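You operate a simulated robot arm through the tools that you are given. There is no shell and no other tool. Be economical: measure what you need, move in short steps, check, and stop when the job is done.

You are at the controls of a simulated two-armed robot. One attempt, no reset.

JOB
Turn the day dial to TUE. Turn the white knob to 6. Press the middle button three times. Put the small carton labelled "gauze" from the top of the cream table on the grid sheet and the small carton marked "tape" on the black pad. Take the lid off the clear tub on the grey table and lay it down there. Open the blue strip. The order is free. Set down upright: small carton.

It is judged by the outcome, as a careful person would: the job done as asked, and still so three seconds after it is handed in. It fails if anything else is knocked over, pushed out of place, dropped, spilled or broken. Lids that push on must go on centred and level and be pressed home; caps that screw on are set level and turned clockwise until they are tight. Flat cloth is picked up by pressing the open fingertips on it (5 to 10 N) and closing them slowly along it; thin cloth reads only 2 to 8 mm in the jaws.

ROBOT AND FRAMES
Two 7-joint arms with two-finger parallel grippers on one trunk, on a base that drives. Base frame: it is fixed to the floor where the robot stands at the start and does not move with it; the origin is under the middle of the robot, x ahead of it, y to its left, z up; the surface under the hand at the start is at about z = 752. Lengths are in mm, angles in degrees, forces in N, time in s.
The left shoulder is at the start at [70, 156, 1080], the right one opposite. Places, roughly: black pad (8x8x3 cm) [-1300, 900, 800]; blue strip [400, 100, 800]; clear tub [-1000, 2000, 750]; day dial [700, -200, 800]; grid sheet [-900, 1600, 700]; middle button [400, 1600, 700]; small carton [-1000, 750, 750]; white knob [-900, 3700, 1000]. Payload 3.91 kg a hand.
The TCP of each hand is the grasp point between the finger pads, 30 mm short of the fingertips. In the tool frame z runs along the fingers and y along their closing line. Largest opening 110 mm; finger width 20, thickness 10; the body of the gripper, 48 by 112 mm, starts 55 mm behind the TCP.
Orientation is that of the tool frame in the base frame, as a unit quaternion [x, y, z, w]. With the fingers straight down and closing along the base's y, the tool's x points along the base's -x, its y along +y and its z along -z.

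CONTROLS
- The arms move only by the tool jog_arm. It takes "left_deltas", "right_deltas" or both (then of equal length, played together; a hand with none holds still); each is one flat list of numbers, 7 for each row, row after row: the turn, a rotation vector about the tool's x, y, z in degrees, then the shift along the tool's x, y, z in mm, then the finger opening in mm, from 0 to 110. In form: [ax, ay, az, dx, dy, dz, gripper, ax, ay, az, dx, dy, dz, gripper, ...]. A call has 1 to 12 rows; each row is the pose to reach, as a shift and turn from the pose commanded when the call began, along the tool's axes at that moment. Each row takes 0.2 s and may step no farther than 50 mm and 8.6 degrees from the row before; otherwise, or with a gripper value out of range, the whole call is refused. A pose out of reach is approached as far as the arm can. The call stops where the force on the tool passes 40 N (or 10 N more than at its start, if that is more) or the arm is blocked; 0.2 s more then pass. The fingers move at their own pace (about 108 mm/s each) and stop on an object; they squeeze with about 22 N. The grip force told is the motor's: it shows also when the fingers shut on nothing. Time passes only in rows, and 0.2 s behind the last, so rows that repeat a pose let the fingers close. It gives the time, the measured TCP pose, the force on the tool (base axes), the opening and the grip force at its end, in the units of the frame above (readings bear some noise), with the torque about the TCP (base axes, N m) and any sound that the robot's microphone picked up, and new pictures: "show" is both (left out), scene, wrist or none (wrist: the cameras of the hands that moved).
- Cameras (640 x 400 px; columns grow to the right, rows downward): "scene" is now at [83.4, 74.2, 1291.3]; the picture's right is [0.91, -0.42, -0.00], its down [-0.30, -0.65, -0.70] and it looks along [0.29, 0.64, -0.71] (base axes); focal length 214 px, centre (320, 200). "left" rides on the left gripper at [72, -17, -103] in its tool frame; the picture's right is [0.23, 0.97, 0.00], its down [-0.76, 0.18, -0.62] and it looks along [-0.61, 0.14, 0.78] (tool axes); focal length 222 px, centre (320, 200). "right" rides on the right gripper at [72, 17, -103] in its tool frame; the picture's right is [-0.23, 0.97, 0.00], its down [-0.76, -0.18, -0.62] and it looks along [-0.61, -0.14, 0.78] (tool axes); focal length 222 px, centre (320, 200). There is no depth. A picture from a camera that has moved, and an enlarged one, comes with that camera's place and axes in the base frame and with its lens.
- lift_body(by): slides the trunk up (or, below 0, down) by that many mm; the arms and the scene camera ride with it, the base frame stays. It gives what a move gives, with no picture.
- base_move(legs): drives the robot by 1 to 6 legs, each [ahead, left, turn to the left] in mm, mm and degrees, along the robot's own axes; the way and the turn of a leg run together, so that a leg with both is an arc; at most 1500 mm and 180 degrees a leg. The arms and the cameras ride along, it lands a little off, and it stops where it bumps. It gives what a move gives, and a new picture of the scene camera.
- head_to(pan, tilt): turns the head with the scene camera to pan (to the left, within 86 degrees either way) and tilt (down, from -29 to 69), counted from straight ahead of the robot. It gives what a move gives, and a new picture of the scene camera.
- zoom(camera, box): a new picture of the part [left, top, right, bottom] of that camera's present view, enlarged. No time passes.
- close_job(): hands the job in; it is judged then, once.

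Go step by step. Nothing tells you exact positions but the pictures and the camera data: compare them with the known pose of the tool, close in by small moves and look again before you grip or let go. The budget is 165 turns and 260 pictures, counting those below and the enlarged ones. Unless the task says otherwise, let go and move clear before handing in.

The tools are called after ">>>" as name(argument=value, ...) on one line, values as JSON. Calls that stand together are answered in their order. jog_arm: Moves the arms, as the interface text tells. Its arguments: {"type":"object","properties":{"left_deltas":{"type":"array","items":{"type":"number"}},"right_deltas":{"type":"array","items":{"type":"number"}},"show":{"type":"string","enum":["both","scene","wrist","none"]}},"required":[]} The other tools are called the same way: lift_body (by) slides the trunk up or down; base_move (legs) drives the base; head_to (pan, tilt) turns the head that bears the scene camera; zoom (camera, box) takes an enlarged picture of a part of a camera's view; close_job () hands the job in.

At the start:

```text
clock: 0.0
left_eef_pos: [416.7, 560.1, 1090.9]
left_orientation: [0.0, 1.0, -0.001, 0.0]
left_force: [-0.5, -0.6, -0.5]
left_ft_torque: [0.01, -0.01, 0.0]
left_gripper_width: 109.9
left_grip_force: 0.0
right_eef_pos: [542.1, 2.6, 1106.8]
right_orientation: [0.0, 1.0, 0.0, 0.001]
right_force: [0.3, -0.3, 0.0]
right_ft_torque: [0.03, 0.02, -0.01]
right_gripper_width: 110.0
right_grip_force: 0.1
trunk travel left (down, up): [-525.0, 415.0]
robot x, y, heading: [-0.2, 3.0, -0.1]
head pan, tilt: [65.4, 45.5]
```

scene: 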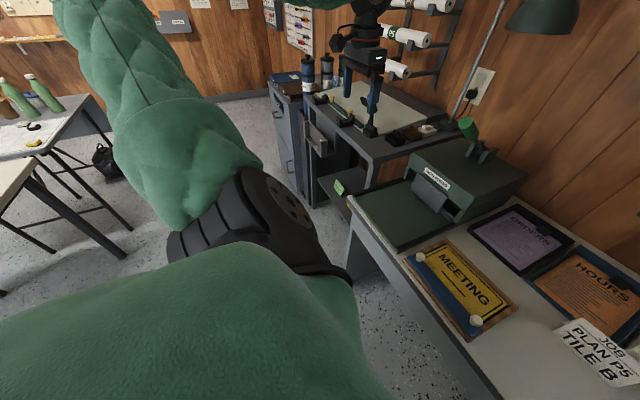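
right: 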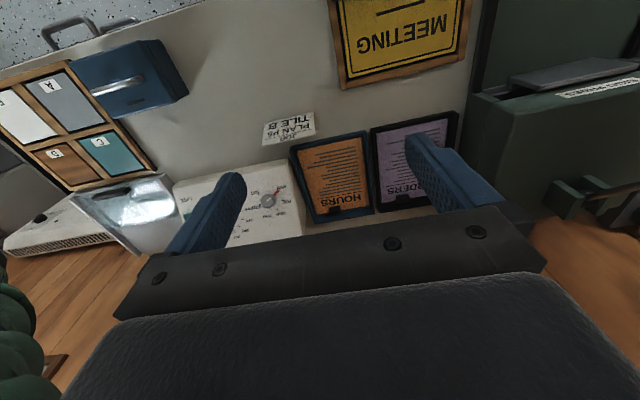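
left: 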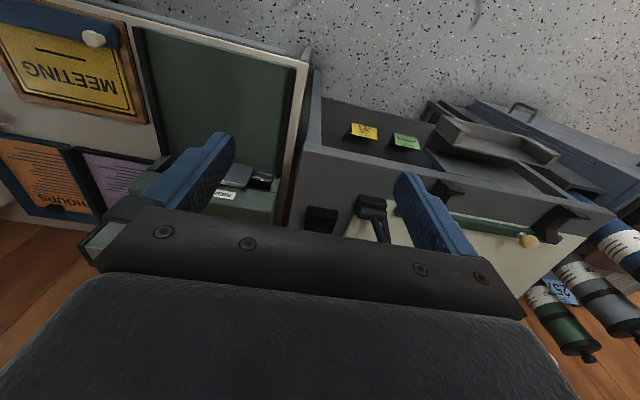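

I see a bench in front with posters, a dial box and a blue strip on the "MEETING" frame. I'll look around with the head first.

>>> head_to(pan=0, tilt=45)

>>> head_to(pan=-30, tilt=40)

>>> head_to(pan=86, tilt=25)

```text
clock: 1.4
left_eef_pos: [416.8, 559.5, 1090.4]
left_orientation: [0.0, 1.0, 0.0, 0.0]
left_force: [0.1, -0.2, -0.7]
left_ft_torque: [0.02, 0.02, 0.0]
left_gripper_width: 109.9
left_grip_force: 0.1
right_eef_pos: [542.5, 1.3, 1106.8]
right_orientation: [0.0, 1.0, 0.0, 0.0]
right_force: [0.1, 0.1, -0.5]
right_ft_torque: [-0.04, 0.01, -0.01]
right_gripper_width: 110.2
right_grip_force: 0.1
trunk travel left (down, up): [-525.0, 415.0]
robot x, y, heading: [-1.0, 0.4, 0.2]
head pan, tilt: [0.0, 45.0]
camera scene: at [131.0, 0.7, 1292.0], right [0.0, -1.0, 0.0], down [-0.71, 0.0, -0.71], along [0.71, 0.0, -0.71], focal length 214 px, centre (320, 200)
```

scene: 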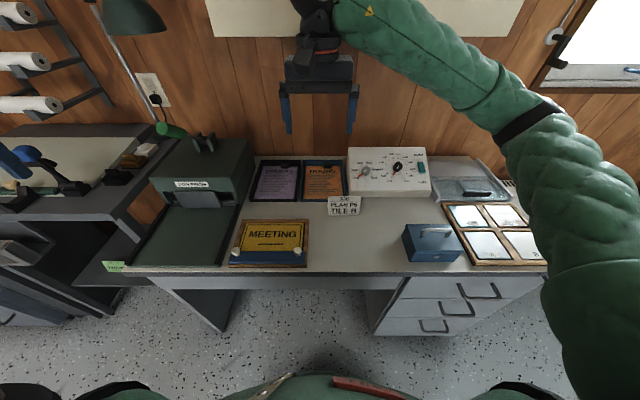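

```text
clock: 2.3
left_eef_pos: [417.8, 560.1, 1090.2]
left_orientation: [0.001, 1.0, 0.0, 0.0]
left_force: [0.2, 0.0, -0.2]
left_ft_torque: [0.01, 0.0, 0.0]
left_gripper_width: 110.3
left_grip_force: 0.0
right_eef_pos: [542.7, 2.2, 1107.0]
right_orientation: [0.0, 1.0, 0.0, 0.0]
right_force: [0.2, 0.7, 0.0]
right_ft_torque: [-0.02, 0.0, -0.01]
right_gripper_width: 109.9
right_grip_force: 0.1
trunk travel left (down, up): [-525.0, 415.0]
robot x, y, heading: [-4.2, -0.7, -0.0]
head pan, tilt: [-30.0, 40.0]
camera scene: at [123.4, -41.8, 1299.3], right [-0.5, -0.87, 0.0], down [-0.56, 0.32, -0.77], along [0.66, -0.38, -0.64], focal length 214 px, centre (320, 200)
```

scene: 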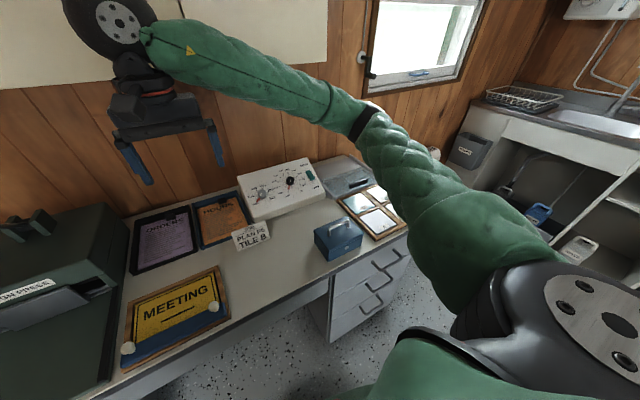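

```text
clock: 4.3
left_eef_pos: [416.9, 560.1, 1091.3]
left_orientation: [0.0, 1.0, 0.0, 0.0]
left_force: [-1.0, 0.2, 0.1]
left_ft_torque: [-0.02, 0.02, -0.01]
left_gripper_width: 110.0
left_grip_force: 0.0
right_eef_pos: [542.2, 2.5, 1107.1]
right_orientation: [0.0, 1.0, 0.0, 0.0]
right_force: [-0.2, 0.6, -0.3]
right_ft_torque: [-0.05, 0.01, 0.0]
right_gripper_width: 110.2
right_grip_force: 0.1
trunk travel left (down, up): [-525.0, 415.0]
robot x, y, heading: [0.1, -3.3, -0.1]
head pan, tilt: [85.9, 25.0]
camera scene: at [56.3, 92.6, 1322.6], right [1.0, -0.07, 0.0], down [-0.03, -0.42, -0.91], along [0.06, 0.9, -0.42], focal length 214 px, centre (320, 200)
```

scene: 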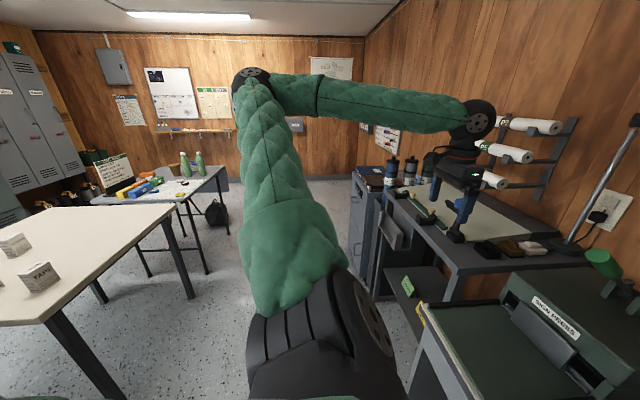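

I'll zoom in on the front table for the strip and the dial.

>>> head_to(pan=0, tilt=50)

>>> zoom(camera="scene", box=[210, 170, 330, 245])

>>> zoom(camera="scene", box=[330, 110, 450, 185])

>>> zoom(camera="right", box=[170, 130, 330, 250])

```text
clock: 5.9
left_eef_pos: [416.1, 559.4, 1090.5]
left_orientation: [0.0, 1.0, 0.0, 0.0]
left_force: [0.0, 0.0, -0.6]
left_ft_torque: [-0.02, 0.0, 0.01]
left_gripper_width: 110.1
left_grip_force: 0.1
right_eef_pos: [542.6, 2.5, 1107.5]
right_orientation: [0.0, 1.0, 0.0, -0.001]
right_force: [-0.5, -0.6, 0.2]
right_ft_torque: [0.04, -0.03, -0.05]
right_gripper_width: 109.8
right_grip_force: 0.1
trunk travel left (down, up): [-525.0, 415.0]
robot x, y, heading: [-6.8, 2.9, 0.1]
head pan, tilt: [0.0, 50.0]
camera scene: at [126.7, 0.7, 1285.1], right [0.0, -1.0, 0.0], down [-0.77, 0.0, -0.64], along [0.64, 0.0, -0.77], focal length 214 px, centre (320, 200)
```

scene: 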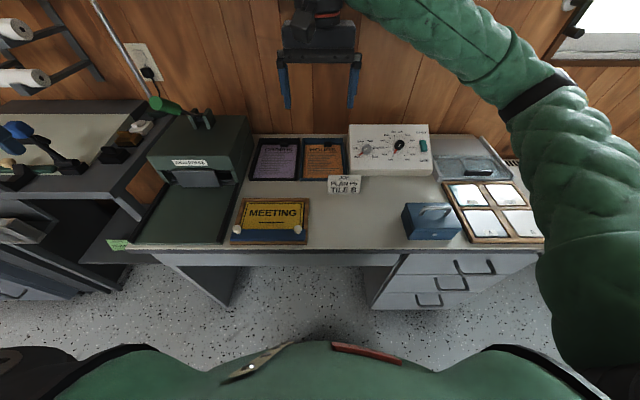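

```text
5.33 times, centred on (270, 208) of scene
camera zoom: at [126.7, 0.7, 1285.1], right [0.0, -1.0, 0.0], down [-0.77, 0.0, -0.64], along [0.64, 0.0, -0.77], focal length 1144 px, centre (587, 160)
```

zoom: 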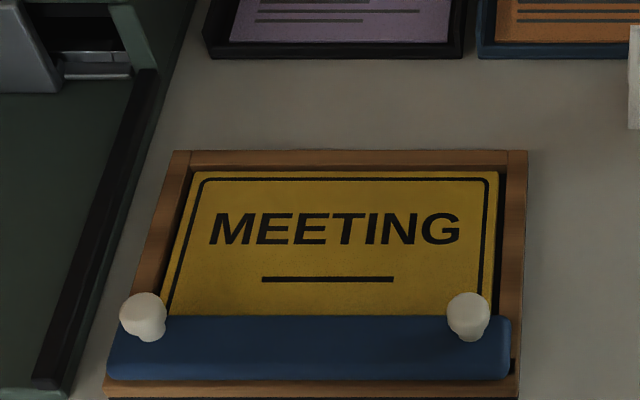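

```text
5.33 times, centred on (390, 148) of scene
camera zoom: at [126.7, 0.7, 1285.1], right [0.0, -1.0, 0.0], down [-0.77, 0.0, -0.64], along [0.64, 0.0, -0.77], focal length 1144 px, centre (-53, 480)
```

zoom: 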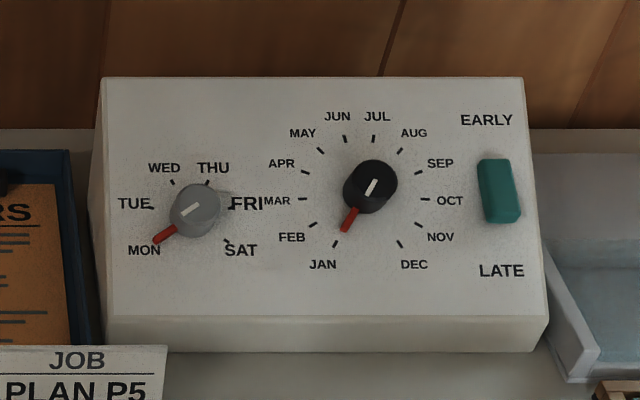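

```text
3.33 times, centred on (250, 190) of right
camera zoom: at [469.7, 19.2, 1210.0], right [0.23, 0.97, 0.0], down [0.76, -0.18, 0.62], along [0.61, -0.14, -0.78], focal length 740 px, centre (553, 233)
```

zoom: 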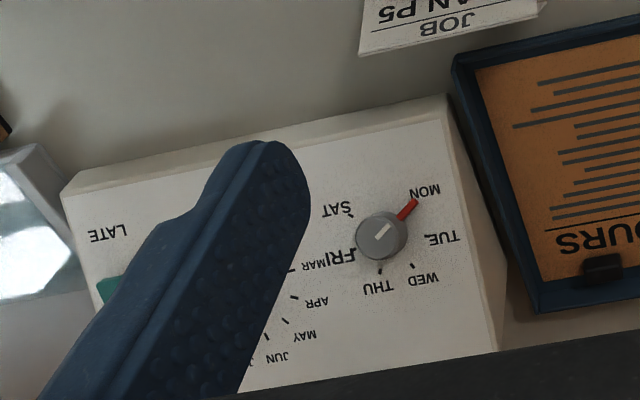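

The dial panel is sloped about 30° with the day dial near (750, -162, 810), and the strip carries two white knobs near (435, 60..225). I'll back up a little for reach.

>>> base_move(legs=[[-100, 0, 0]])

>>> zoom(camera="scene", box=[330, 110, 450, 185])

```text
clock: 7.0
left_eef_pos: [315.6, 560.5, 1091.2]
left_orientation: [-0.001, 1.0, 0.0, 0.001]
left_force: [0.2, -0.4, 0.1]
left_ft_torque: [-0.01, -0.02, -0.01]
left_gripper_width: 109.9
left_grip_force: 0.1
right_eef_pos: [441.7, 2.5, 1107.1]
right_orientation: [-0.001, 1.0, -0.001, 0.001]
right_force: [-0.1, -0.4, -0.3]
right_ft_torque: [-0.02, -0.03, -0.04]
right_gripper_width: 110.1
right_grip_force: 0.0
trunk travel left (down, up): [-525.0, 415.0]
robot x, y, heading: [-101.0, -2.9, 0.1]
head pan, tilt: [0.0, 50.0]
camera scene: at [26.2, 0.8, 1285.2], right [0.0, -1.0, 0.0], down [-0.77, 0.0, -0.64], along [0.64, 0.0, -0.77], focal length 214 px, centre (320, 200)
```

scene: 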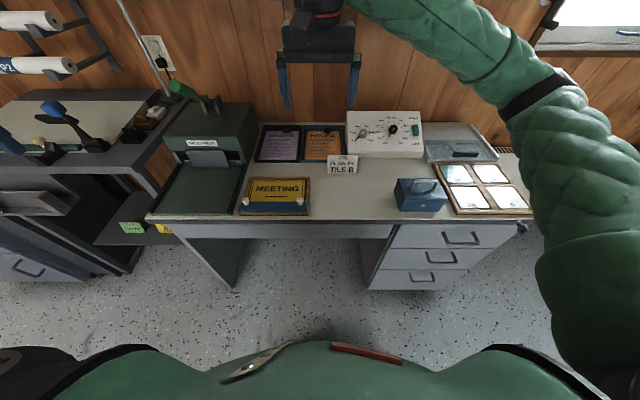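

```text
5.33 times, centred on (390, 148) of scene
camera zoom: at [26.2, 0.8, 1285.2], right [0.0, -1.0, 0.0], down [-0.77, 0.0, -0.64], along [0.64, 0.0, -0.77], focal length 1144 px, centre (-53, 480)
```

zoom: 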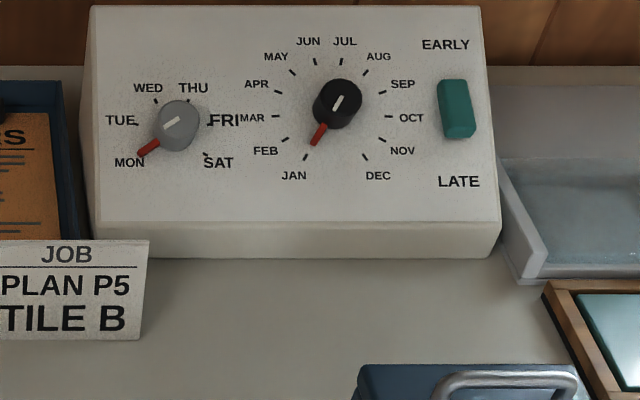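

Next I bring the right hand toward the dial, tilted 30° to face the panel.

>>> jog_arm(right_deltas=[0, -4, 0, -30, -20, 21, 110, 0, -8, 0, -60, -40, 42, 110, 0, -12, 0, -90, -60, 63, 110, 0, -16, 0, -120, -80, 84, 110, 0, -20, 0, -150, -100, 105, 110, 0, -24, 0, -180, -120, 126, 110, 0, -27, 0, -210, -140, 147, 110, 0, -30, 0, -238, -162, 167, 110])

```text
clock: 8.8
left_eef_pos: [317.5, 561.3, 1090.4]
left_orientation: [-0.002, 1.0, 0.0, -0.001]
left_force: [-0.3, -0.3, 1.4]
left_ft_torque: [-0.01, 0.03, 0.0]
left_gripper_width: 109.8
left_grip_force: 0.1
right_eef_pos: [681.0, -159.8, 939.2]
right_orientation: [-0.001, 0.966, 0.001, 0.259]
right_force: [0.6, -0.3, -0.2]
right_ft_torque: [-0.01, 0.01, 0.04]
right_gripper_width: 110.0
right_grip_force: 0.0
trunk travel left (down, up): [-525.0, 415.0]
robot x, y, heading: [-99.8, 0.3, 0.0]
head pan, tilt: [0.0, 50.0]
camera scene: at [28.0, -0.3, 1285.1], right [0.0, -1.0, 0.0], down [-0.77, 0.0, -0.64], along [0.64, 0.0, -0.77], focal length 214 px, centre (320, 200)
camera right: at [567.2, -143.1, 993.0], right [0.19, 0.97, 0.11], down [0.35, -0.18, 0.92], along [0.92, -0.14, -0.37], focal length 222 px, centre (320, 200)
```

scene: 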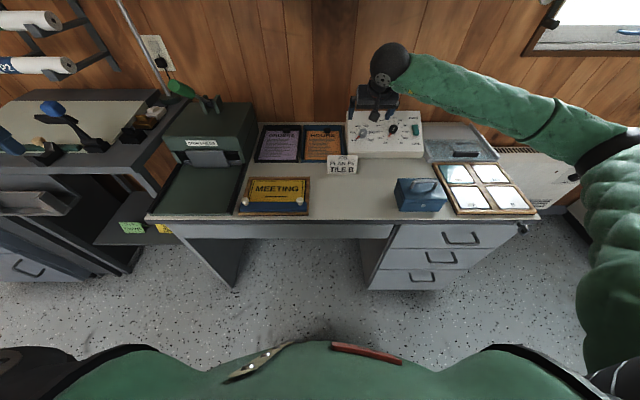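
right: 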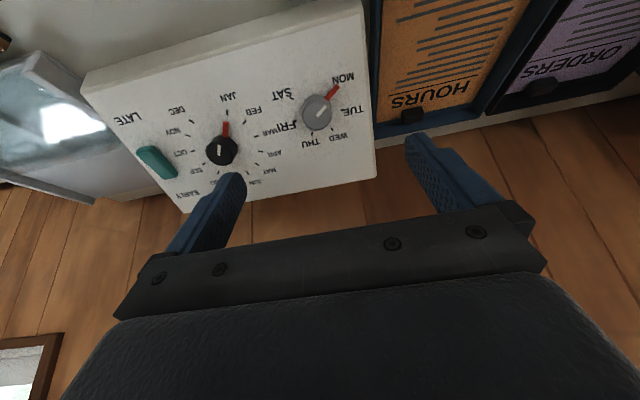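

The panel tilt works out to about 35° and the day knob to about (755, -164, 812). I'll move to a standoff in front of it with the closing line turned 25°.

>>> jog_arm(right_deltas=[-0.27, -1.2, 6.2, 1.5, 0, 18, 110, -0.54, -2.5, 12.5, 3, 0, 37, 110, -0.8, -3.7, 18.7, 4.5, 0, 55, 80, -1.08, -4.95, 25, 5.8, -4, 74, 70])

>>> zoom(camera="scene", box=[330, 90, 450, 165])

```text
clock: 9.8
left_eef_pos: [316.7, 561.0, 1091.0]
left_orientation: [0.0, 1.0, 0.001, 0.0]
left_force: [0.1, -0.6, 0.6]
left_ft_torque: [0.05, -0.03, -0.03]
left_gripper_width: 109.9
left_grip_force: 0.2
right_eef_pos: [711.9, -162.4, 872.1]
right_orientation: [0.207, 0.931, 0.066, 0.294]
right_force: [-0.6, 0.3, 0.8]
right_ft_torque: [0.0, 0.03, 0.0]
right_gripper_width: 69.8
right_grip_force: 0.0
trunk travel left (down, up): [-525.0, 415.0]
robot x, y, heading: [-99.7, 4.0, 0.6]
head pan, tilt: [0.0, 50.0]
camera scene: at [28.0, 0.3, 1285.1], right [0.0, -1.0, 0.0], down [-0.77, 0.0, -0.64], along [0.64, 0.0, -0.77], focal length 214 px, centre (320, 200)
camera right: at [605.3, -116.3, 924.1], right [0.51, 0.79, 0.35], down [0.15, -0.48, 0.86], along [0.85, -0.38, -0.36], focal length 222 px, centre (320, 200)
```

scene: 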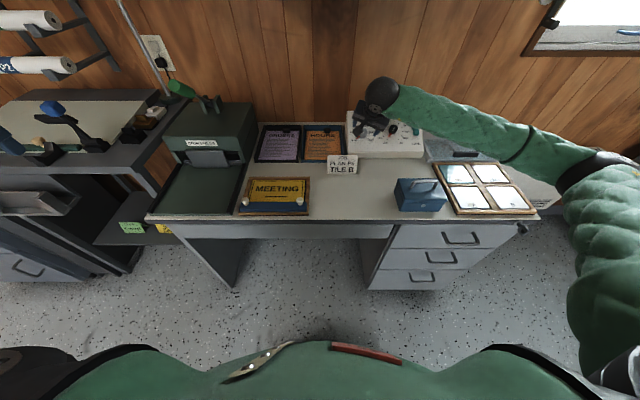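
right: 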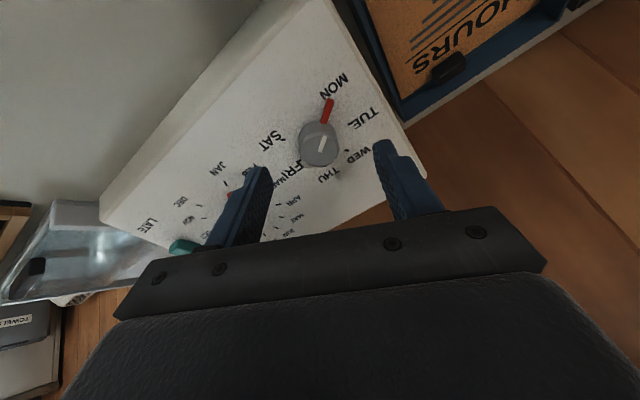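

```text
5.33 times, centred on (390, 128) of scene
camera zoom: at [28.0, 0.3, 1285.1], right [0.0, -1.0, 0.0], down [-0.77, 0.0, -0.64], along [0.64, 0.0, -0.77], focal length 1144 px, centre (-53, 587)
```

zoom: 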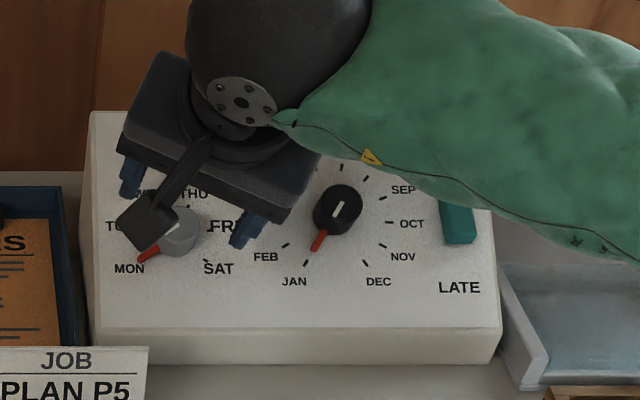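

The knob is centred laterally; I'll advance 28 mm along the axis and check the row again.

>>> jog_arm(right_deltas=[0, 0, 0, 0, 0, 28, 70], show="wrist")

>>> zoom(camera="right", box=[220, 60, 420, 220])

```text
clock: 10.2
left_eef_pos: [318.3, 561.1, 1090.3]
left_orientation: [-0.002, 1.0, -0.001, -0.002]
left_force: [0.3, -0.2, -0.1]
left_ft_torque: [0.01, 0.01, -0.01]
left_gripper_width: 110.1
left_grip_force: 0.0
right_eef_pos: [729.4, -163.1, 847.4]
right_orientation: [0.206, 0.931, 0.065, 0.294]
right_force: [0.8, 0.2, -0.8]
right_ft_torque: [-0.02, -0.01, 0.01]
right_gripper_width: 70.2
right_grip_force: 0.1
trunk travel left (down, up): [-525.0, 415.0]
robot x, y, heading: [-100.9, -0.2, -0.1]
head pan, tilt: [0.0, 50.0]
camera right: at [622.0, -117.0, 900.1], right [0.51, 0.79, 0.35], down [0.15, -0.48, 0.86], along [0.85, -0.38, -0.36], focal length 222 px, centre (320, 200)
```

right: 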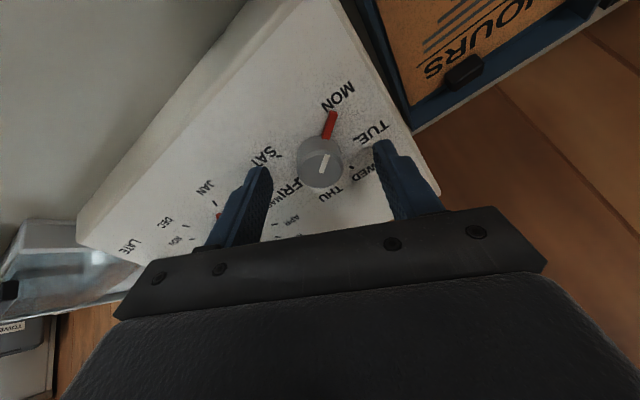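

```text
2.50 times, centred on (320, 140) of right
camera zoom: at [622.0, -117.0, 900.1], right [0.51, 0.79, 0.35], down [0.15, -0.48, 0.86], along [0.85, -0.38, -0.36], focal length 555 px, centre (320, 350)
```

zoom: 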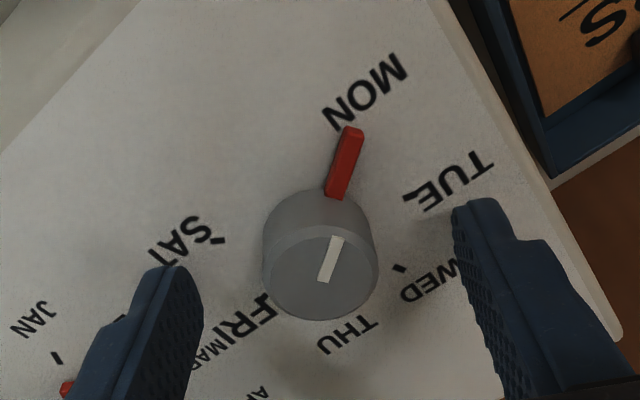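

The knob top looks about 30 mm beyond the TCP, a few mm up-slope. I'll shift slightly and advance 14 mm.

>>> jog_arm(right_deltas=[0, 0, 0, -3, 0, 14, 70], show="none")

>>> zoom(camera="right", box=[220, 80, 420, 240])

>>> zoom(camera="scene", box=[340, 110, 400, 148])

```text
clock: 10.6
left_eef_pos: [313.2, 562.3, 1092.9]
left_orientation: [-0.001, 1.0, 0.0, 0.001]
left_force: [0.4, -0.6, -0.4]
left_ft_torque: [0.0, -0.05, -0.02]
left_gripper_width: 110.3
left_grip_force: 0.1
right_eef_pos: [736.2, -162.0, 844.2]
right_orientation: [0.204, 0.931, 0.067, 0.295]
right_force: [-27.0, 3.5, 15.2]
right_ft_torque: [-0.44, 1.18, -0.97]
right_gripper_width: 71.2
right_grip_force: 1.5
trunk travel left (down, up): [-525.0, 415.0]
robot x, y, heading: [-99.8, -4.3, -0.1]
head pan, tilt: [0.0, 50.0]
```

```text
2.50 times, centred on (320, 160) of right
camera zoom: at [628.5, -116.3, 894.7], right [0.5, 0.79, 0.36], down [0.14, -0.48, 0.86], along [0.85, -0.38, -0.36], focal length 555 px, centre (320, 300)
```

zoom: 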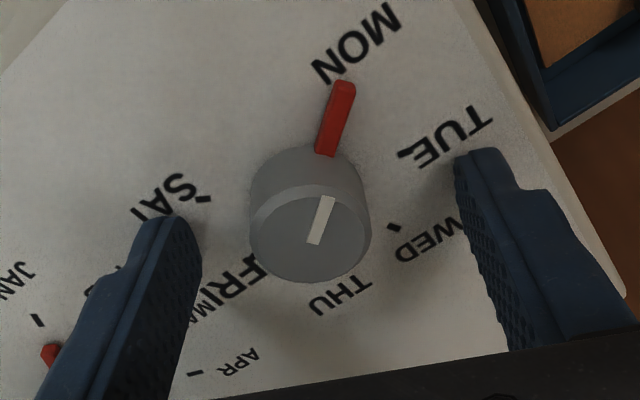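

```text
10.53 times, centred on (370, 129) of scene
camera zoom: at [23.5, 1.4, 1285.9], right [0.0, -1.0, 0.0], down [-0.76, 0.0, -0.65], along [0.65, 0.0, -0.76], focal length 2258 px, centre (-206, 947)
```

zoom: 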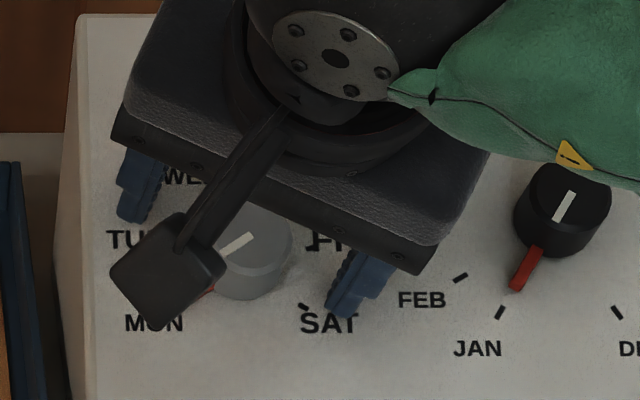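

The fingertips touched the panel, so the knob top is nearer than thought. I'll back off, centre by about 6 mm down-slope and look.

>>> jog_arm(right_deltas=[0, 0, 0, 0, 0, -8, 70, 0, 0, 0, 6, -2, -8, 70], show="none")

>>> zoom(camera="right", box=[220, 80, 420, 240])

```text
clock: 11.2
left_eef_pos: [316.7, 560.9, 1091.4]
left_orientation: [-0.001, 1.0, 0.001, 0.0]
left_force: [-0.4, -0.3, -0.3]
left_ft_torque: [-0.01, 0.03, -0.02]
left_gripper_width: 109.9
left_grip_force: 0.0
right_eef_pos: [729.7, -162.0, 842.9]
right_orientation: [0.205, 0.931, 0.066, 0.295]
right_force: [-0.8, -0.2, -0.5]
right_ft_torque: [-0.01, -0.02, 0.03]
right_gripper_width: 70.1
right_grip_force: 0.0
trunk travel left (down, up): [-525.0, 415.0]
robot x, y, heading: [-95.6, 0.6, 0.2]
head pan, tilt: [0.0, 50.0]
```

```text
2.50 times, centred on (320, 160) of right
camera zoom: at [622.5, -117.0, 894.0], right [0.5, 0.79, 0.35], down [0.15, -0.48, 0.86], along [0.85, -0.38, -0.36], focal length 555 px, centre (320, 300)
```

zoom: 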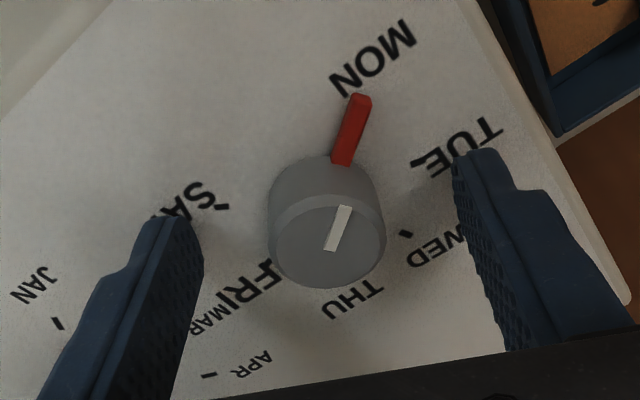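

Well centred. Closing on the knob.

>>> jog_arm(right_deltas=[0, 0, 0, 0, 0, 0, 40, 0, 0, 0, 0, 0, 0, 20, 0, 0, 0, 0, 0, 0, 20], show="none")

>>> zoom(camera="right", box=[220, 80, 420, 240])

```text
clock: 12.0
left_eef_pos: [318.1, 561.1, 1091.0]
left_orientation: [0.0, 1.0, 0.0, 0.0]
left_force: [-0.5, -0.2, 0.5]
left_ft_torque: [0.01, 0.02, 0.01]
left_gripper_width: 110.2
left_grip_force: 0.1
right_eef_pos: [729.5, -162.3, 843.5]
right_orientation: [0.205, 0.931, 0.065, 0.294]
right_force: [8.1, 7.2, 1.7]
right_ft_torque: [-0.3, 0.16, -0.22]
right_gripper_width: 30.1
right_grip_force: 45.0
trunk travel left (down, up): [-525.0, 415.0]
robot x, y, heading: [-100.6, 1.2, 0.0]
head pan, tilt: [0.0, 50.0]
```

```text
2.50 times, centred on (320, 160) of right
camera zoom: at [622.8, -116.0, 894.1], right [0.5, 0.79, 0.35], down [0.15, -0.48, 0.86], along [0.85, -0.38, -0.36], focal length 555 px, centre (320, 300)
```

zoom: 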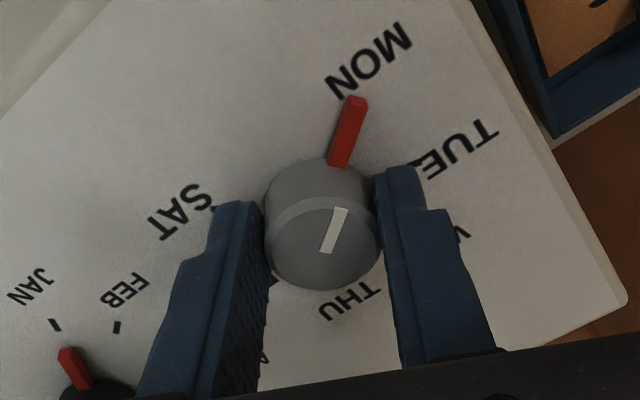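

The knob is gripped (30 mm). Turning it clockwise 54° to TUE.

>>> jog_arm(right_deltas=[0, 0, 7.7, 0, 0, 0, 20, 0, 0, 15.4, 0, 0, 0, 20, 0, 0, 23.1, 0, 0, 0, 20, 0, 0, 30.9, 0, 0, 0, 20, 0, 0, 38.6, 0, 0, 0, 20, 0, 0, 46.3, 0, 0, 0, 20, 0, 0, 54, 0, 0, 0, 20], show="none")

>>> zoom(camera="right", box=[220, 80, 420, 240])

>>> zoom(camera="scene", box=[340, 110, 400, 148])

```text
clock: 13.6
left_eef_pos: [318.2, 563.4, 1089.7]
left_orientation: [-0.001, 1.0, -0.001, 0.0]
left_force: [-0.2, -0.7, -0.1]
left_ft_torque: [0.02, -0.03, 0.0]
left_gripper_width: 109.8
left_grip_force: 0.1
right_eef_pos: [730.9, -161.4, 844.6]
right_orientation: [0.606, 0.736, 0.192, 0.232]
right_force: [24.1, 23.7, 14.1]
right_ft_torque: [-0.46, -0.13, -0.12]
right_gripper_width: 31.2
right_grip_force: 44.3
trunk travel left (down, up): [-525.0, 415.0]
robot x, y, heading: [-95.8, -1.0, -0.1]
head pan, tilt: [0.0, 50.0]
```

```text
2.50 times, centred on (320, 160) of right
camera zoom: at [673.7, -87.0, 930.1], right [0.82, -0.04, 0.57], down [-0.38, -0.78, 0.49], along [0.43, -0.62, -0.65], focal length 555 px, centre (320, 300)
```

zoom: 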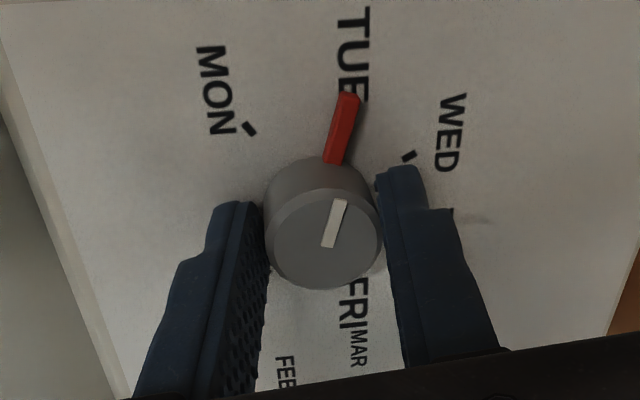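

```text
10.53 times, centred on (370, 129) of scene
camera zoom: at [28.4, 2.8, 1285.2], right [0.0, -1.0, 0.0], down [-0.77, 0.0, -0.64], along [0.64, 0.0, -0.77], focal length 2258 px, centre (-206, 947)
```

zoom: 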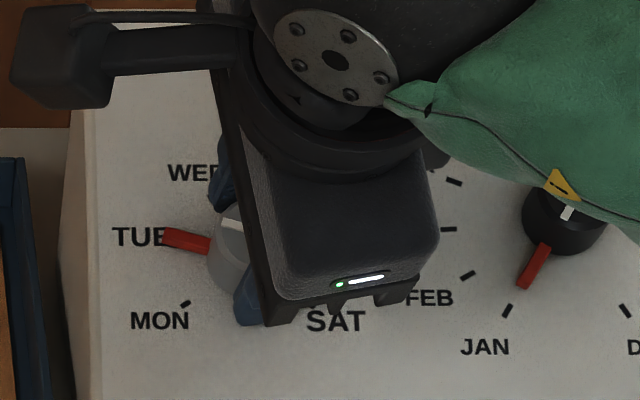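

The pointer is over the TUE tick. Releasing and backing off.

>>> jog_arm(right_deltas=[0, 0, 0, 0, 0, 0, 50, 0, 0, 0, 0, 0, 0, 70, 0, 0, 0, 0, 0, -30, 70, 0, 0, 0, 0, 0, -70, 70, 0, 0, 0, 0, 0, -110, 70], show="none")

>>> zoom(camera="right", box=[220, 20, 420, 180])

```text
clock: 14.8
left_eef_pos: [316.7, 561.5, 1090.8]
left_orientation: [0.0, 1.0, 0.0, 0.0]
left_force: [-0.8, -0.8, 0.0]
left_ft_torque: [0.02, 0.0, -0.02]
left_gripper_width: 109.8
left_grip_force: 0.0
right_eef_pos: [667.8, -162.7, 933.7]
right_orientation: [0.606, 0.736, 0.192, 0.232]
right_force: [0.2, -0.5, 0.3]
right_ft_torque: [0.02, 0.0, -0.02]
right_gripper_width: 70.0
right_grip_force: 0.1
trunk travel left (down, up): [-525.0, 415.0]
robot x, y, heading: [-100.2, -0.4, 0.2]
head pan, tilt: [0.0, 50.0]
```

```text
2.50 times, centred on (320, 100) of right
camera zoom: at [610.5, -88.6, 1019.5], right [0.82, -0.04, 0.57], down [-0.38, -0.78, 0.49], along [0.43, -0.62, -0.65], focal length 555 px, centre (320, 450)
```

zoom: 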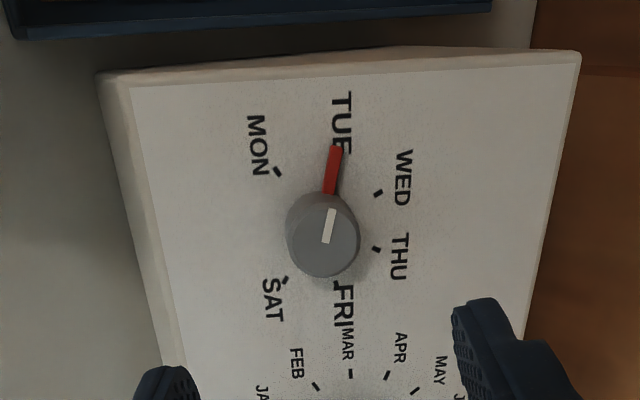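

The dial reads TUE. Now I unwind the wrist and move over the MEETING frame.

>>> jog_arm(right_deltas=[0, 0, -7.9, 0, 0, -10, 70, 0, 0, -15.8, 0, 0, -20, 70, 0, 0, -23.7, 0, 0, -30, 70, 0, 0, -31.6, 0, 0, -40, 70, 0, 0, -39.5, 0, 0, -50, 70, 0, 0, -47.4, 0, 0, -60, 70, 0, 0, -55.3, 0, 0, -70, 70, 0, 0, -63.2, 0, 0, -80, 70, 0, 0, -71.1, 0, 0, -90, 70, 0, 0, -79, 0, 0, -100, 70], show="none")

>>> head_to(pan=15, tilt=55)

>>> zoom(camera="scene", box=[260, 150, 380, 225])

```text
clock: 17.0
left_eef_pos: [316.2, 560.9, 1091.2]
left_orientation: [0.0, 1.0, 0.0, 0.0]
left_force: [-1.1, -0.4, 0.7]
left_ft_torque: [-0.03, 0.01, -0.01]
left_gripper_width: 110.4
left_grip_force: 0.0
right_eef_pos: [609.0, -163.8, 1015.6]
right_orientation: [-0.001, 0.954, -0.001, 0.301]
right_force: [0.9, -0.7, 0.6]
right_ft_torque: [-0.01, 0.03, -0.02]
right_gripper_width: 70.2
right_grip_force: 0.1
trunk travel left (down, up): [-525.0, 415.0]
robot x, y, heading: [-97.4, -3.0, -0.0]
head pan, tilt: [0.0, 50.0]
```

```text
clock: 17.8
left_eef_pos: [317.8, 561.2, 1090.8]
left_orientation: [-0.001, 1.0, 0.001, -0.001]
left_force: [-1.0, -0.4, 0.2]
left_ft_torque: [-0.03, 0.0, 0.06]
left_gripper_width: 110.1
left_grip_force: 0.0
right_eef_pos: [610.4, -163.3, 1015.6]
right_orientation: [0.0, 0.954, 0.0, 0.3]
right_force: [-0.4, -0.5, -0.2]
right_ft_torque: [-0.02, -0.01, -0.05]
right_gripper_width: 70.2
right_grip_force: 0.0
trunk travel left (down, up): [-525.0, 415.0]
robot x, y, heading: [-97.5, 2.8, 0.1]
head pan, tilt: [15.0, 55.0]
camera scene: at [20.4, 19.2, 1278.6], right [0.26, -0.97, 0.0], down [-0.79, -0.21, -0.57], along [0.55, 0.15, -0.82], focal length 214 px, centre (320, 200)
```

scene: 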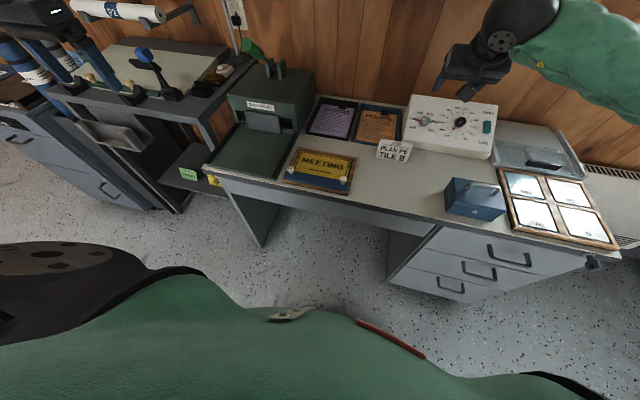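

```text
5.33 times, centred on (320, 188) of scene
camera zoom: at [20.4, 19.2, 1278.6], right [0.26, -0.97, 0.0], down [-0.79, -0.21, -0.57], along [0.55, 0.15, -0.82], focal length 1144 px, centre (320, 267)
```

zoom: 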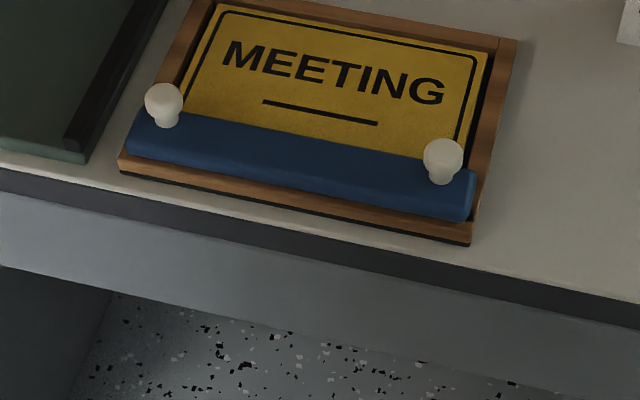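

The bar has two grip knobs on its inner edge, so it likely hinges at the near edge. I'll bring the right hand above the right-hand knob.

>>> jog_arm(right_deltas=[0, 4.4, 0, 26, 28, -0.7, 70, 0, 8.8, 0, 52, 56, -1.4, 70, 0, 13.1, 0, 78, 84, -2, 70, 0, 17.5, 0, 104, 112, -2.7, 70, 0, 21.9, 0, 130, 140, -3.4, 70, 0, 26.3, 0, 156, 168, -4, 70, 0, 30.6, 0, 182, 196, -4.7, 70, 0, 35, 0, 208.6, 223, -5.4, 70])

>>> zoom(camera="right", box=[200, 50, 440, 200])

```text
clock: 19.6
left_eef_pos: [317.0, 561.4, 1089.2]
left_orientation: [-0.001, 1.0, 0.0, 0.0]
left_force: [-0.1, -0.6, 0.3]
left_ft_torque: [-0.01, -0.03, -0.05]
left_gripper_width: 110.2
left_grip_force: 0.0
right_eef_pos: [434.5, 60.3, 898.9]
right_orientation: [0.0, 1.0, -0.001, -0.001]
right_force: [-0.5, 0.4, 0.8]
right_ft_torque: [0.01, -0.01, 0.01]
right_gripper_width: 70.0
right_grip_force: 0.1
trunk travel left (down, up): [-525.0, 415.0]
robot x, y, heading: [-100.8, 1.4, -0.4]
head pan, tilt: [15.0, 55.0]
camera scene: at [20.7, 20.1, 1278.6], right [0.26, -0.97, 0.0], down [-0.79, -0.21, -0.57], along [0.55, 0.15, -0.82], focal length 214 px, centre (320, 200)
camera right: at [362.1, 77.2, 1002.3], right [0.23, 0.97, 0.0], down [0.76, -0.18, 0.62], along [0.61, -0.14, -0.78], focal length 222 px, centre (320, 200)
```

scene: 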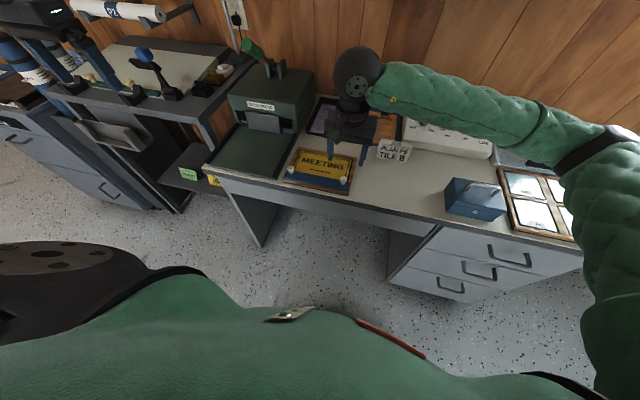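
right: 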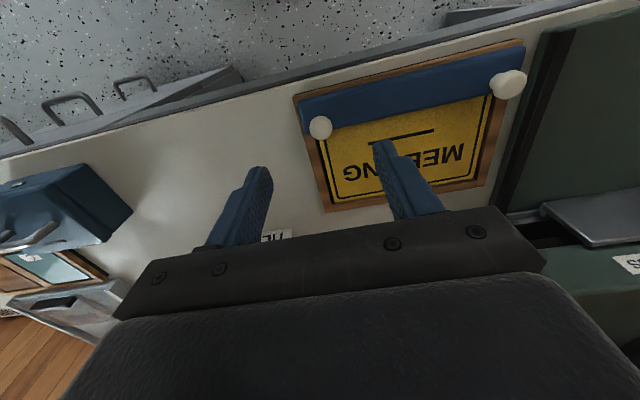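

```text
2.67 times, centred on (320, 125) of right
camera zoom: at [362.1, 77.2, 1002.3], right [0.23, 0.97, 0.0], down [0.76, -0.18, 0.62], along [0.61, -0.14, -0.78], focal length 592 px, centre (320, 400)
```

zoom: 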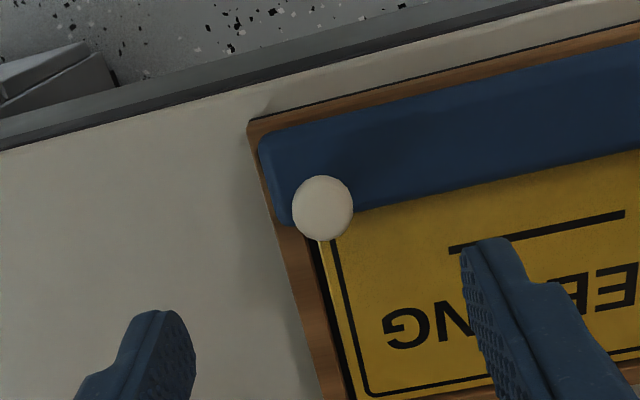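

The knob is near (437, 61, 793). Descending.

>>> jog_arm(right_deltas=[0, 0, 0, -1, 1, 40, 60, 0, 0, 0, -2, 1, 74, 60])

>>> zoom(camera="right", box=[220, 80, 420, 240])

>>> zoom(camera="scene", box=[290, 140, 390, 205])

```text
clock: 20.2
left_eef_pos: [318.0, 560.8, 1092.0]
left_orientation: [-0.001, 1.0, -0.001, 0.0]
left_force: [-0.1, 0.3, 0.5]
left_ft_torque: [0.01, -0.01, -0.01]
left_gripper_width: 109.8
left_grip_force: 0.1
right_eef_pos: [436.8, 59.5, 825.8]
right_orientation: [-0.002, 1.0, 0.0, 0.0]
right_force: [0.9, 0.0, 0.0]
right_ft_torque: [-0.04, 0.01, 0.02]
right_gripper_width: 59.9
right_grip_force: 0.1
trunk travel left (down, up): [-525.0, 415.0]
robot x, y, heading: [-99.6, 2.7, -0.0]
head pan, tilt: [15.0, 55.0]
camera scene: at [20.4, 19.1, 1278.7], right [0.26, -0.97, 0.0], down [-0.79, -0.21, -0.57], along [0.55, 0.15, -0.82], focal length 214 px, centre (320, 200)
camera right: at [364.4, 76.9, 929.3], right [0.23, 0.97, 0.0], down [0.76, -0.18, 0.62], along [0.61, -0.14, -0.78], focal length 222 px, centre (320, 200)
```

scene: 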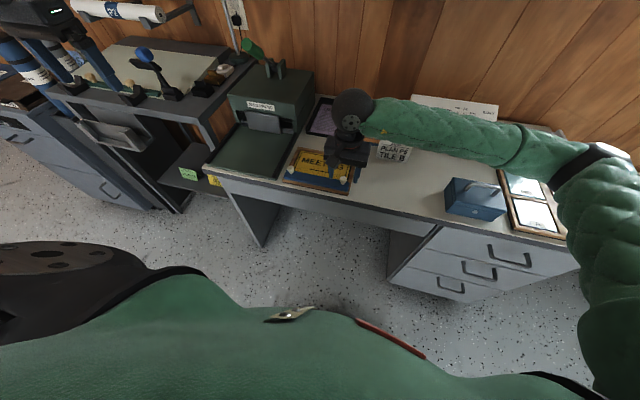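
right: 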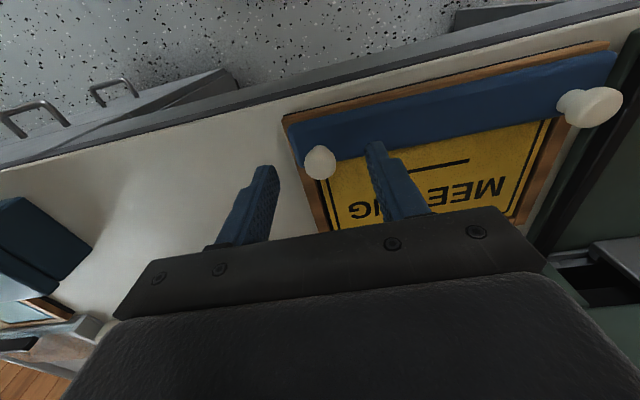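

```text
2.50 times, centred on (320, 160) of right
camera zoom: at [364.4, 76.9, 929.3], right [0.23, 0.97, 0.0], down [0.76, -0.18, 0.62], along [0.61, -0.14, -0.78], focal length 555 px, centre (320, 300)
```

zoom: 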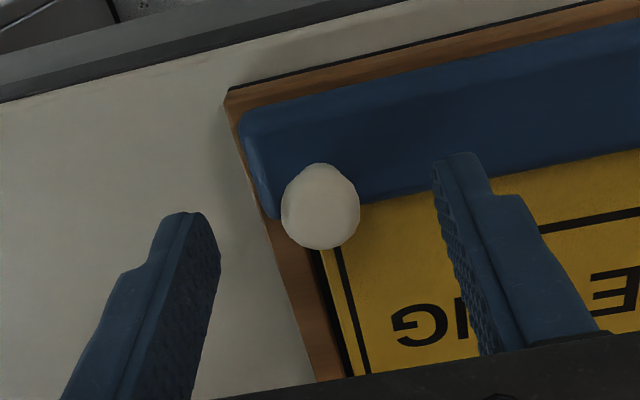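

```text
6.15 times, centred on (340, 172) of scene
camera zoom: at [20.4, 19.1, 1278.7], right [0.26, -0.97, 0.0], down [-0.79, -0.21, -0.57], along [0.55, 0.15, -0.82], focal length 1320 px, centre (197, 369)
```

zoom: 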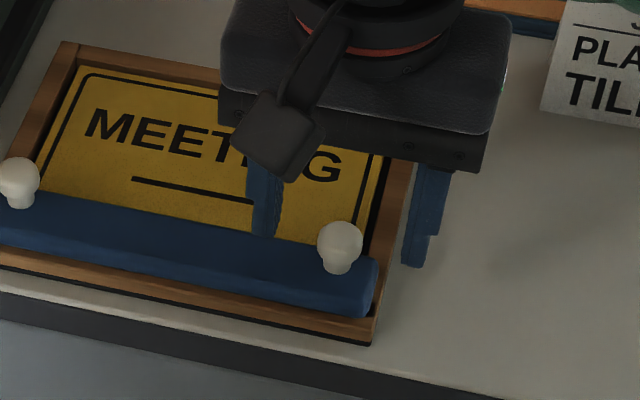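

Aligned. Descend 14 mm and close on the knob.

>>> jog_arm(right_deltas=[0, 0, 0, 0, 0, 14, 60, 0, 0, 0, 0, 0, 14, 10, 0, 0, 0, 0, 0, 14, 10, 0, 0, 0, 0, 0, 14, 10], show="none")

>>> zoom(camera="right", box=[220, 80, 420, 240])

>>> zoom(camera="scene", box=[290, 140, 390, 205])

```text
clock: 21.2
left_eef_pos: [317.7, 559.8, 1091.6]
left_orientation: [0.0, 1.0, 0.0, 0.0]
left_force: [0.7, -0.9, -0.1]
left_ft_torque: [-0.03, 0.01, 0.02]
left_gripper_width: 109.8
left_grip_force: 0.1
right_eef_pos: [437.9, 60.1, 812.1]
right_orientation: [0.0, 1.0, -0.001, 0.0]
right_force: [2.6, 0.8, -3.5]
right_ft_torque: [0.0, -0.2, 0.0]
right_gripper_width: 21.5
right_grip_force: 45.0
trunk travel left (down, up): [-525.0, 415.0]
robot x, y, heading: [-97.1, -0.2, 0.0]
head pan, tilt: [15.0, 55.0]
```

```text
2.50 times, centred on (320, 160) of right
camera zoom: at [365.0, 76.8, 915.4], right [0.23, 0.97, 0.0], down [0.76, -0.18, 0.62], along [0.61, -0.14, -0.78], focal length 555 px, centre (320, 300)
```

zoom: 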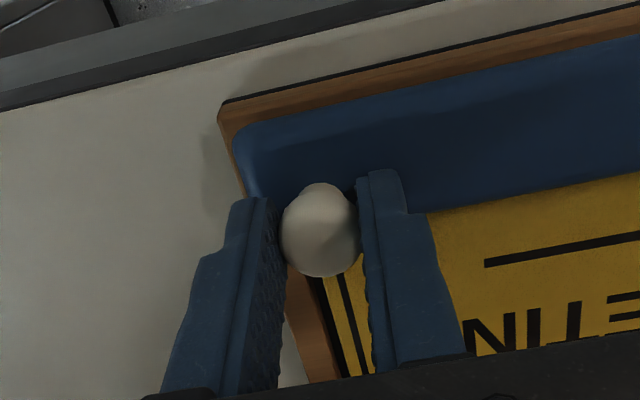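

```text
6.15 times, centred on (340, 172) of scene
camera zoom: at [20.7, 19.5, 1278.5], right [0.26, -0.97, 0.0], down [-0.79, -0.21, -0.57], along [0.55, 0.15, -0.82], focal length 1320 px, centre (197, 369)
```

zoom: 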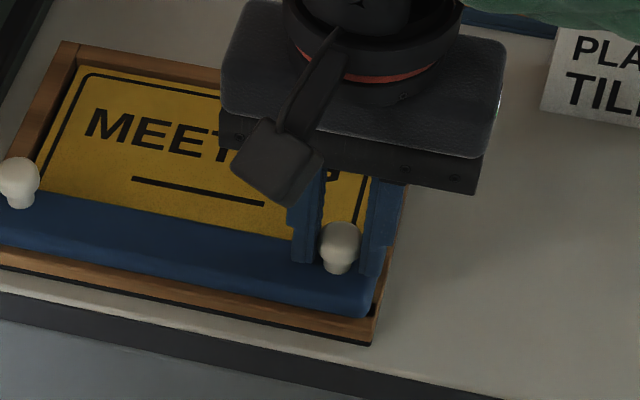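

Gripped (21.5 mm). Testing a small lift along an arc towards the robot.

>>> jog_arm(right_deltas=[0, 0, 0, 1.5, 0, -4, 10, 0, 0, 0, 4, 0, -8, 10, 0, 0, 0, 7, 0, -12, 10], show="none")

>>> zoom(camera="scene", box=[290, 140, 390, 205])

```text
clock: 22.0
left_eef_pos: [318.2, 560.0, 1089.9]
left_orientation: [-0.001, 1.0, 0.0, -0.001]
left_force: [1.6, -0.4, -0.3]
left_ft_torque: [-0.03, -0.05, 0.0]
left_gripper_width: 110.0
left_grip_force: 0.0
right_eef_pos: [431.7, 60.1, 822.0]
right_orientation: [0.0, 1.0, -0.001, -0.001]
right_force: [8.2, -3.2, -28.6]
right_ft_torque: [-0.07, -0.89, -0.03]
right_gripper_width: 21.4
right_grip_force: 45.0
trunk travel left (down, up): [-525.0, 415.0]
robot x, y, heading: [-97.0, -0.5, 0.3]
head pan, tilt: [15.0, 55.0]
```

```text
6.15 times, centred on (340, 172) of scene
camera zoom: at [22.3, 19.4, 1278.2], right [0.26, -0.97, 0.0], down [-0.79, -0.21, -0.57], along [0.55, 0.15, -0.82], focal length 1320 px, centre (197, 369)
```

zoom: 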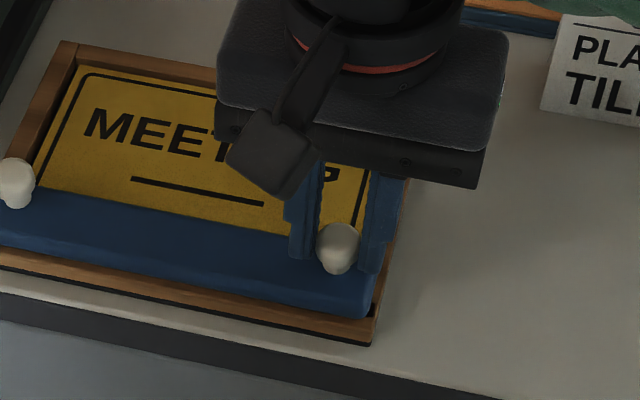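

The strip is swinging on its near-edge hinge. Continuing the arc with a gradual tilt.

>>> jog_arm(right_deltas=[0, -4, 0, 4.7, 0, -2.4, 10, 0, -8, 0, 9.5, 0, -4.8, 10, 0, -12, 0, 15, 0, -7.8, 10, 0, -16, 0, 21, 0, -10.3, 10, 0, -20, 0, 26, 0, -11.8, 10, 0, -24, 0, 31.3, 0, -13, 10], show="none")

>>> zoom(camera="scene", box=[290, 140, 390, 205])

```text
clock: 23.4
left_eef_pos: [317.2, 562.1, 1091.0]
left_orientation: [-0.001, 1.0, 0.0, 0.0]
left_force: [-0.6, -0.3, 0.0]
left_ft_torque: [-0.01, 0.0, 0.02]
left_gripper_width: 109.9
left_grip_force: 0.0
right_eef_pos: [398.0, 62.1, 837.5]
right_orientation: [-0.001, 0.978, 0.0, 0.208]
right_force: [0.0, 0.0, 0.2]
right_ft_torque: [0.01, 0.01, 0.01]
right_gripper_width: 9.9
right_grip_force: 0.0
trunk travel left (down, up): [-525.0, 415.0]
robot x, y, heading: [-97.8, 2.0, -0.2]
head pan, tilt: [15.0, 55.0]
```

```text
6.15 times, centred on (340, 172) of scene
camera zoom: at [20.6, 19.7, 1278.7], right [0.26, -0.97, 0.0], down [-0.79, -0.21, -0.57], along [0.55, 0.15, -0.82], focal length 1320 px, centre (197, 369)
```

zoom: 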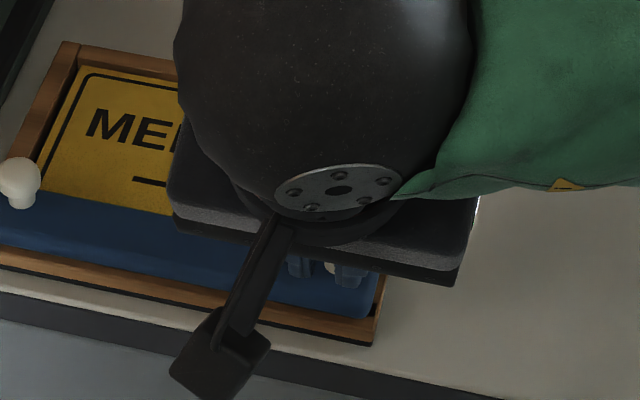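

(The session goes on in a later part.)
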